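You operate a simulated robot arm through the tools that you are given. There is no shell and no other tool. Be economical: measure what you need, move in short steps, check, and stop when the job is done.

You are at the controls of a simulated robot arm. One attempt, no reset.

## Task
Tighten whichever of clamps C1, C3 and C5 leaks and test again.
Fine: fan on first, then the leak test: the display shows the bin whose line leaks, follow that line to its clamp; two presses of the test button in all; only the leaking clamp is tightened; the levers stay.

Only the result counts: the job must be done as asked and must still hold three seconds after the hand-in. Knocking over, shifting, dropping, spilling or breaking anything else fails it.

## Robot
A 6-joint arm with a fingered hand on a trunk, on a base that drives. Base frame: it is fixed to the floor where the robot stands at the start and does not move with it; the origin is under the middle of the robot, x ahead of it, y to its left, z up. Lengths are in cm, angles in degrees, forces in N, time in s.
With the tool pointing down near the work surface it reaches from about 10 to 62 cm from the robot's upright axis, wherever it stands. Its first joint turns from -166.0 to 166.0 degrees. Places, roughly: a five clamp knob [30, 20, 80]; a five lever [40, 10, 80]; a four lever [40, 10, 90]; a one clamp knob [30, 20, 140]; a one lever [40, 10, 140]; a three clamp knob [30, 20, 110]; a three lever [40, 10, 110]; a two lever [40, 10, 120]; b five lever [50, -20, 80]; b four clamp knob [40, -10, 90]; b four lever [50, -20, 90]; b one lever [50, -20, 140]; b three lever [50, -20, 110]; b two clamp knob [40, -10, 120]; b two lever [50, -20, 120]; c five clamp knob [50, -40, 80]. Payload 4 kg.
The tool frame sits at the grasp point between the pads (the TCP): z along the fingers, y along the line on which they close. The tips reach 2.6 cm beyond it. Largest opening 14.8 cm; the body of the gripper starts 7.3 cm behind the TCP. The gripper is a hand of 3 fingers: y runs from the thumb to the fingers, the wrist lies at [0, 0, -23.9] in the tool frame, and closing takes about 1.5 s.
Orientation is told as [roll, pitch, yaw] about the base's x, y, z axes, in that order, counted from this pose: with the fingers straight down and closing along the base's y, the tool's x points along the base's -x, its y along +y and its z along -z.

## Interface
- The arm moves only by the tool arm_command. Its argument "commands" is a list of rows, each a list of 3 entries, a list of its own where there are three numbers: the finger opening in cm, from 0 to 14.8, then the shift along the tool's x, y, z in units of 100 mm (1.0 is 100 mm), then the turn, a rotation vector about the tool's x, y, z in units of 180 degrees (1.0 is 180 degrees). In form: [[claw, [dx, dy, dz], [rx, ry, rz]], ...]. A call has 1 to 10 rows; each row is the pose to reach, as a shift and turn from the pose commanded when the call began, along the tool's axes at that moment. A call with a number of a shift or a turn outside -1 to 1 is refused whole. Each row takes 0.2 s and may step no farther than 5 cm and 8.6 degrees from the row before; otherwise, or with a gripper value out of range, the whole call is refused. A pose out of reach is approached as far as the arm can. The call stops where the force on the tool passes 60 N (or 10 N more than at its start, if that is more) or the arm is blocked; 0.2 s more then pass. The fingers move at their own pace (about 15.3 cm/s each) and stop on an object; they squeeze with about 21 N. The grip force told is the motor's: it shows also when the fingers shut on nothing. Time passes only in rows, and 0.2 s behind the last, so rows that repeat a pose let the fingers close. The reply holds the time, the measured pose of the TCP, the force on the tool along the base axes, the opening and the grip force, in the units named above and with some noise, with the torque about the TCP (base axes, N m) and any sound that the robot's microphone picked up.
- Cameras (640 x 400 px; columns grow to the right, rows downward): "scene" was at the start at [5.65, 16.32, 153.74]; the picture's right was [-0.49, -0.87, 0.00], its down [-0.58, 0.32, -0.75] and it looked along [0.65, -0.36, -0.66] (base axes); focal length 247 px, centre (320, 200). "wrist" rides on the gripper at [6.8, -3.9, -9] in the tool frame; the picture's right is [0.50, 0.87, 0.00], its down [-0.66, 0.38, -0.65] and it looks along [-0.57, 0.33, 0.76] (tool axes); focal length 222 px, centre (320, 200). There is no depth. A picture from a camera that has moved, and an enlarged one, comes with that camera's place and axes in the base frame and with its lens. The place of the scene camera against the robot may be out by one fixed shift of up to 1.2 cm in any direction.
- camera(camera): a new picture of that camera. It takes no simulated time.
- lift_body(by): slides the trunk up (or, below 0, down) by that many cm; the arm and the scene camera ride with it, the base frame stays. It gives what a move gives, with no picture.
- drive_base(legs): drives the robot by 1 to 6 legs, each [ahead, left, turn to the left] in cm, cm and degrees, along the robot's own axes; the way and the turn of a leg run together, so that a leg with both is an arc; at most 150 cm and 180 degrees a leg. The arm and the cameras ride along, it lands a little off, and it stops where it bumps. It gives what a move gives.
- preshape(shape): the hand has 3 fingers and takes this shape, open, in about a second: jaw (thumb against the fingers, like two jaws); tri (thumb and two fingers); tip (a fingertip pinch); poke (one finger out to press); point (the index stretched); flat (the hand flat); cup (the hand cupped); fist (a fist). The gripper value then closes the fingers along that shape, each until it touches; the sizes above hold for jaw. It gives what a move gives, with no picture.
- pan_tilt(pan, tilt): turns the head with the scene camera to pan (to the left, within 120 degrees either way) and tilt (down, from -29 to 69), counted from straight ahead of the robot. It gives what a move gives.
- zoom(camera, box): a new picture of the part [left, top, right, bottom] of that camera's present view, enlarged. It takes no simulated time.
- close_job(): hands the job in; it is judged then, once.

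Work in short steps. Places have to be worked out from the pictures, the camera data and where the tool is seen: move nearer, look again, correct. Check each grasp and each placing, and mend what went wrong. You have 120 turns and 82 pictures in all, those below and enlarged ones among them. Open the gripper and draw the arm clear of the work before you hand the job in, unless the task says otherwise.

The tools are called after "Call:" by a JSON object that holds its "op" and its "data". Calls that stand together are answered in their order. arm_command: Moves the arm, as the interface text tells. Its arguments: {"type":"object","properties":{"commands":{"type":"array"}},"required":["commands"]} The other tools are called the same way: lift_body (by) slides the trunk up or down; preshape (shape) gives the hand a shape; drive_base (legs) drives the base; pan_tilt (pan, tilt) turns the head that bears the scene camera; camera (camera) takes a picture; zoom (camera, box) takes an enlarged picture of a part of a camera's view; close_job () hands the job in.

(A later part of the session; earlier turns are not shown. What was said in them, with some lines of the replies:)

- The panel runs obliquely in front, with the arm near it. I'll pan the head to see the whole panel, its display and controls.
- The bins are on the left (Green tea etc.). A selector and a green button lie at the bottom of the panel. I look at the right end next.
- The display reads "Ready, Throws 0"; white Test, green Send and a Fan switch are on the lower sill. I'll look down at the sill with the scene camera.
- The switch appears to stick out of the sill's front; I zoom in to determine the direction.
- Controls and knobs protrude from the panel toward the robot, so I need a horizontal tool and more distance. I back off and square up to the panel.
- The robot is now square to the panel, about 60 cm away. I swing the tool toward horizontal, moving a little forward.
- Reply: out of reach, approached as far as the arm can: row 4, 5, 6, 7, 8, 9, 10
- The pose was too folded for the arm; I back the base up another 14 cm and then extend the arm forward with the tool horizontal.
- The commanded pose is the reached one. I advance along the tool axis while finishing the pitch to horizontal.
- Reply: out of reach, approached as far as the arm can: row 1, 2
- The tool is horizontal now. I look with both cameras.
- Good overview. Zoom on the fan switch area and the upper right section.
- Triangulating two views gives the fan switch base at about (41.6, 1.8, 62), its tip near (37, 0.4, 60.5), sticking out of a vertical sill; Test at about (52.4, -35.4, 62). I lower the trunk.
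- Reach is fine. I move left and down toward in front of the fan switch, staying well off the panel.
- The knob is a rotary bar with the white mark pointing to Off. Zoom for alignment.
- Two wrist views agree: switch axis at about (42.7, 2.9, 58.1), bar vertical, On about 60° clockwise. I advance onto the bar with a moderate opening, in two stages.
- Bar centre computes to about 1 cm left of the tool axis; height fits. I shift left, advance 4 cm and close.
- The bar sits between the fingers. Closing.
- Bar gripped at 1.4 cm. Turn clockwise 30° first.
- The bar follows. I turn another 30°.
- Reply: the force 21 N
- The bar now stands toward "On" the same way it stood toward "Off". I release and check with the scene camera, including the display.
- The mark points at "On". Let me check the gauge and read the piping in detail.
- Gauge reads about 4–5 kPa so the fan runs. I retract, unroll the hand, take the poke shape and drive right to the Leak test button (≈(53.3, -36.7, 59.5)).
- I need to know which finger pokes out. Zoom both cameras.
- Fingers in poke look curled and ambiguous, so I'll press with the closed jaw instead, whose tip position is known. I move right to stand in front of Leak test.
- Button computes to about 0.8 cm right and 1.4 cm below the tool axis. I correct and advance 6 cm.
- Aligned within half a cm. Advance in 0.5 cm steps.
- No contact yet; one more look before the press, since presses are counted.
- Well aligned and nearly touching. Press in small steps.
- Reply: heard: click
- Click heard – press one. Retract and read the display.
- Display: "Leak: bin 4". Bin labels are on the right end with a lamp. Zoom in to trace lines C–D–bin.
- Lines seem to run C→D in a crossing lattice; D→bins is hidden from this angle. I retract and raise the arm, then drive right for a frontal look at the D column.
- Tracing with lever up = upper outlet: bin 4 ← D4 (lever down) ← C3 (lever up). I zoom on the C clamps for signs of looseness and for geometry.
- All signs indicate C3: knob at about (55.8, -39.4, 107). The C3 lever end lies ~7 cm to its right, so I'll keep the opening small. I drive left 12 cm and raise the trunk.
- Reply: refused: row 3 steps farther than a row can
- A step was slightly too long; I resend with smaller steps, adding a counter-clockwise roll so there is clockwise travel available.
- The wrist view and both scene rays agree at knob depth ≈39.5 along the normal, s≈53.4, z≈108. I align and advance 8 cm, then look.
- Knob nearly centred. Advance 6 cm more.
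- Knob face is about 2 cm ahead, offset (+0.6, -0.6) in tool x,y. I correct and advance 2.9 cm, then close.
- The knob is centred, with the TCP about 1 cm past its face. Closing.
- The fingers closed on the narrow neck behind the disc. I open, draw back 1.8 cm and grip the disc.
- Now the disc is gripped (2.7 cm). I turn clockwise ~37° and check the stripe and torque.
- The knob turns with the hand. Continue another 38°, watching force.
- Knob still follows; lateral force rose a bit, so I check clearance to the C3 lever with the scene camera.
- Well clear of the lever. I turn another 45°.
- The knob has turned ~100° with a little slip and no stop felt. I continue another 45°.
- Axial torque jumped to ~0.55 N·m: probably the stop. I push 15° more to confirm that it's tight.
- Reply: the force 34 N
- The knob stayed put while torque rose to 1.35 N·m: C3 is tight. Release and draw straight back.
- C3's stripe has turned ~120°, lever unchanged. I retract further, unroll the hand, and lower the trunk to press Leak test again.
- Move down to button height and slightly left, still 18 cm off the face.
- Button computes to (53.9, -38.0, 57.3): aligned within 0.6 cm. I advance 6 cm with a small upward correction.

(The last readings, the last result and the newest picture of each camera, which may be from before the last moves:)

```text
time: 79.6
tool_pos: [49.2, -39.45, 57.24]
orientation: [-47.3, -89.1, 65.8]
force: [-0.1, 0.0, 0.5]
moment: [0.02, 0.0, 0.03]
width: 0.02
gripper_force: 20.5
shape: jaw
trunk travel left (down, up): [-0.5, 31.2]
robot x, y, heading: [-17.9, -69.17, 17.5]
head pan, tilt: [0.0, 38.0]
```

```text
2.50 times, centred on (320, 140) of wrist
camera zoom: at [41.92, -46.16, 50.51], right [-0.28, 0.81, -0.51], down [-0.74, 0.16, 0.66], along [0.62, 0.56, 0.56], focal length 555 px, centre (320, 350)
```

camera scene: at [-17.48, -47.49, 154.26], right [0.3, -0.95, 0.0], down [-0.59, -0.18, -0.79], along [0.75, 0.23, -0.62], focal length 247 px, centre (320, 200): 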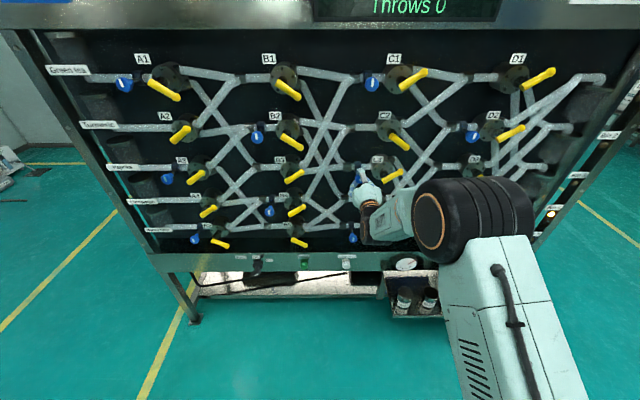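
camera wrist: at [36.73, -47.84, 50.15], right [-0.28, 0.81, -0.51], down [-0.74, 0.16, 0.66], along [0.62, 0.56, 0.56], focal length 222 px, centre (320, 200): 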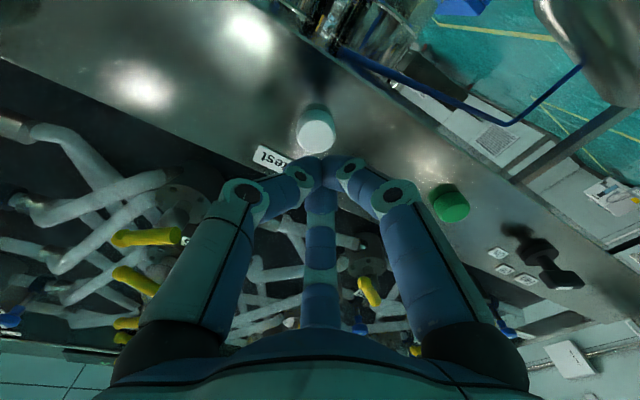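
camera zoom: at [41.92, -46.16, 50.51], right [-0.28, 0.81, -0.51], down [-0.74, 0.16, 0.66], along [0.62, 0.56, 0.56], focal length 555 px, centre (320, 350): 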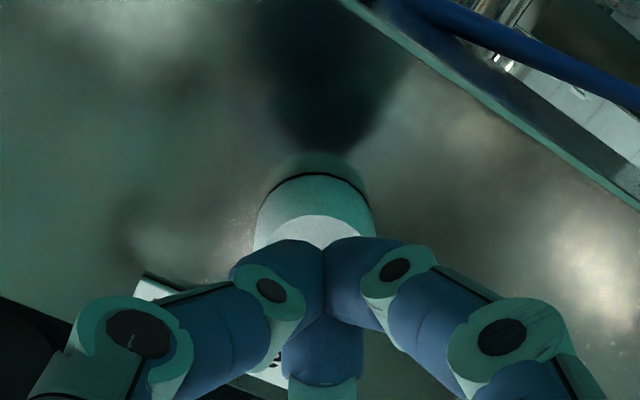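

Same picture as before the first press. I press with the same 2.8–2.9 cm stroke.

Call:
{"op": "arm_command", "data": {"commands": [[0, [0, 0, 0.08], [0, 0, 0]], [0, [0, 0, 0.16], [0, 0, 0]], [0, [0, 0, 0.2], [0, 0, 0]], [0, [0, 0, 0.24], [0, 0, 0]], [0, [0, 0, 0.28], [0, 0, 0]], [0, [0, 0, 0.3], [0, 0, 0]]]}}

```text
time: 81.0
tool_pos: [52.09, -38.65, 57.12]
orientation: [-48.2, -89.1, 66.9]
force: [-11.7, -2.4, 1.9]
moment: [0.03, -0.09, 0.03]
width: 0.02
gripper_force: 21.3
shape: jaw
trunk travel left (down, up): [-0.5, 31.2]
robot x, y, heading: [-18.03, -68.41, 17.4]
head pan, tilt: [0.0, 38.0]
heard: click
```

Second click heard. Retract and read the display.

Call:
{"op": "arm_command", "data": {"commands": [[0, [0, 0, -0.3], [0, 0, 0]], [0, [0, 0, -0.7], [0, 0, 0]], [0, [0, 0, -1.0], [0, 0, 0]]]}}

Call:
{"op": "arm_command", "data": {"commands": [[4, [0, 0, -0.3], [0, 0, 0]], [8, [0, 0, -0.7], [0, 0, 0]], [14, [0, 0, -1.0], [0, 0, 0]], [14, [0, 0, -1.0], [0, 0, 0]]]}}

Call:
{"op": "pan_tilt", "data": {"pan": -12, "tilt": 10}}

Call:
{"op": "camera", "data": {"camera": "scene"}}

```text
time: 81.8
tool_pos: [42.65, -41.68, 57.31]
orientation: [-48.8, -89.1, 67.4]
force: [0.4, 0.3, -0.1]
moment: [-0.02, -0.02, -0.01]
width: 0.0
gripper_force: 20.9
shape: jaw
trunk travel left (down, up): [-0.5, 31.2]
robot x, y, heading: [-17.95, -69.08, 17.8]
head pan, tilt: [0.0, 38.0]
```

```text
time: 82.8
tool_pos: [33.22, -44.96, 57.25]
orientation: [-48.8, -89.2, 67.3]
force: [-0.1, -0.1, -0.2]
moment: [-0.01, 0.0, -0.02]
width: 13.97
gripper_force: 0.0
shape: jaw
trunk travel left (down, up): [-0.5, 31.2]
robot x, y, heading: [-17.91, -68.81, 17.3]
head pan, tilt: [0.0, 38.0]
```

```text
time: 83.7
tool_pos: [33.22, -45.0, 57.31]
orientation: [-48.2, -89.2, 66.7]
force: [-0.3, 0.2, -0.2]
moment: [0.01, 0.0, 0.03]
width: 13.98
gripper_force: 0.0
shape: jaw
trunk travel left (down, up): [-0.5, 31.2]
robot x, y, heading: [-18.18, -68.85, 17.5]
head pan, tilt: [-12.0, 10.0]
```

```text
10 pictures are left
camera scene: at [-11.55, -47.83, 131.38], right [0.09, -1.0, 0.0], down [-0.17, -0.02, -0.98], along [0.98, 0.09, -0.17], focal length 247 px, centre (320, 200)
```

scene: 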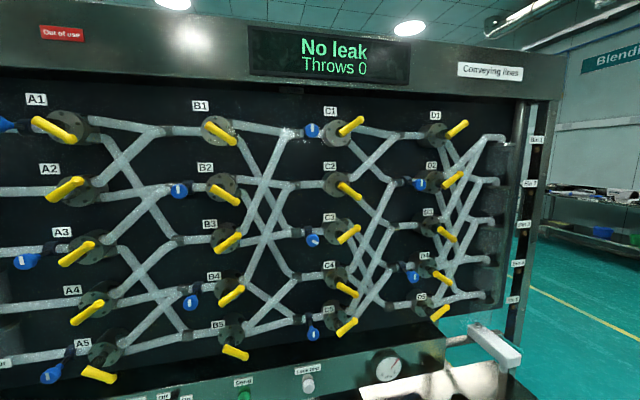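

The display shows "No leak, Throws 0"; the arm is clear and the gripper open. I hand in.

Call:
{"op": "close_job", "data": {}}

```text
The job is handed in.
```

The job is done and handed in: C3 was the leaking clamp, and after I tightened it the second leak test shows "No leak".

I turned the fan on first. The first test read "Leak: bin 4", and I traced that line back through D4 to C3. I turned only C3, clockwise to its stop. The test button was pressed twice in all, and the display still shows "Throws 0" for the levers. The gripper was open and the arm clear of the panel at hand-in.
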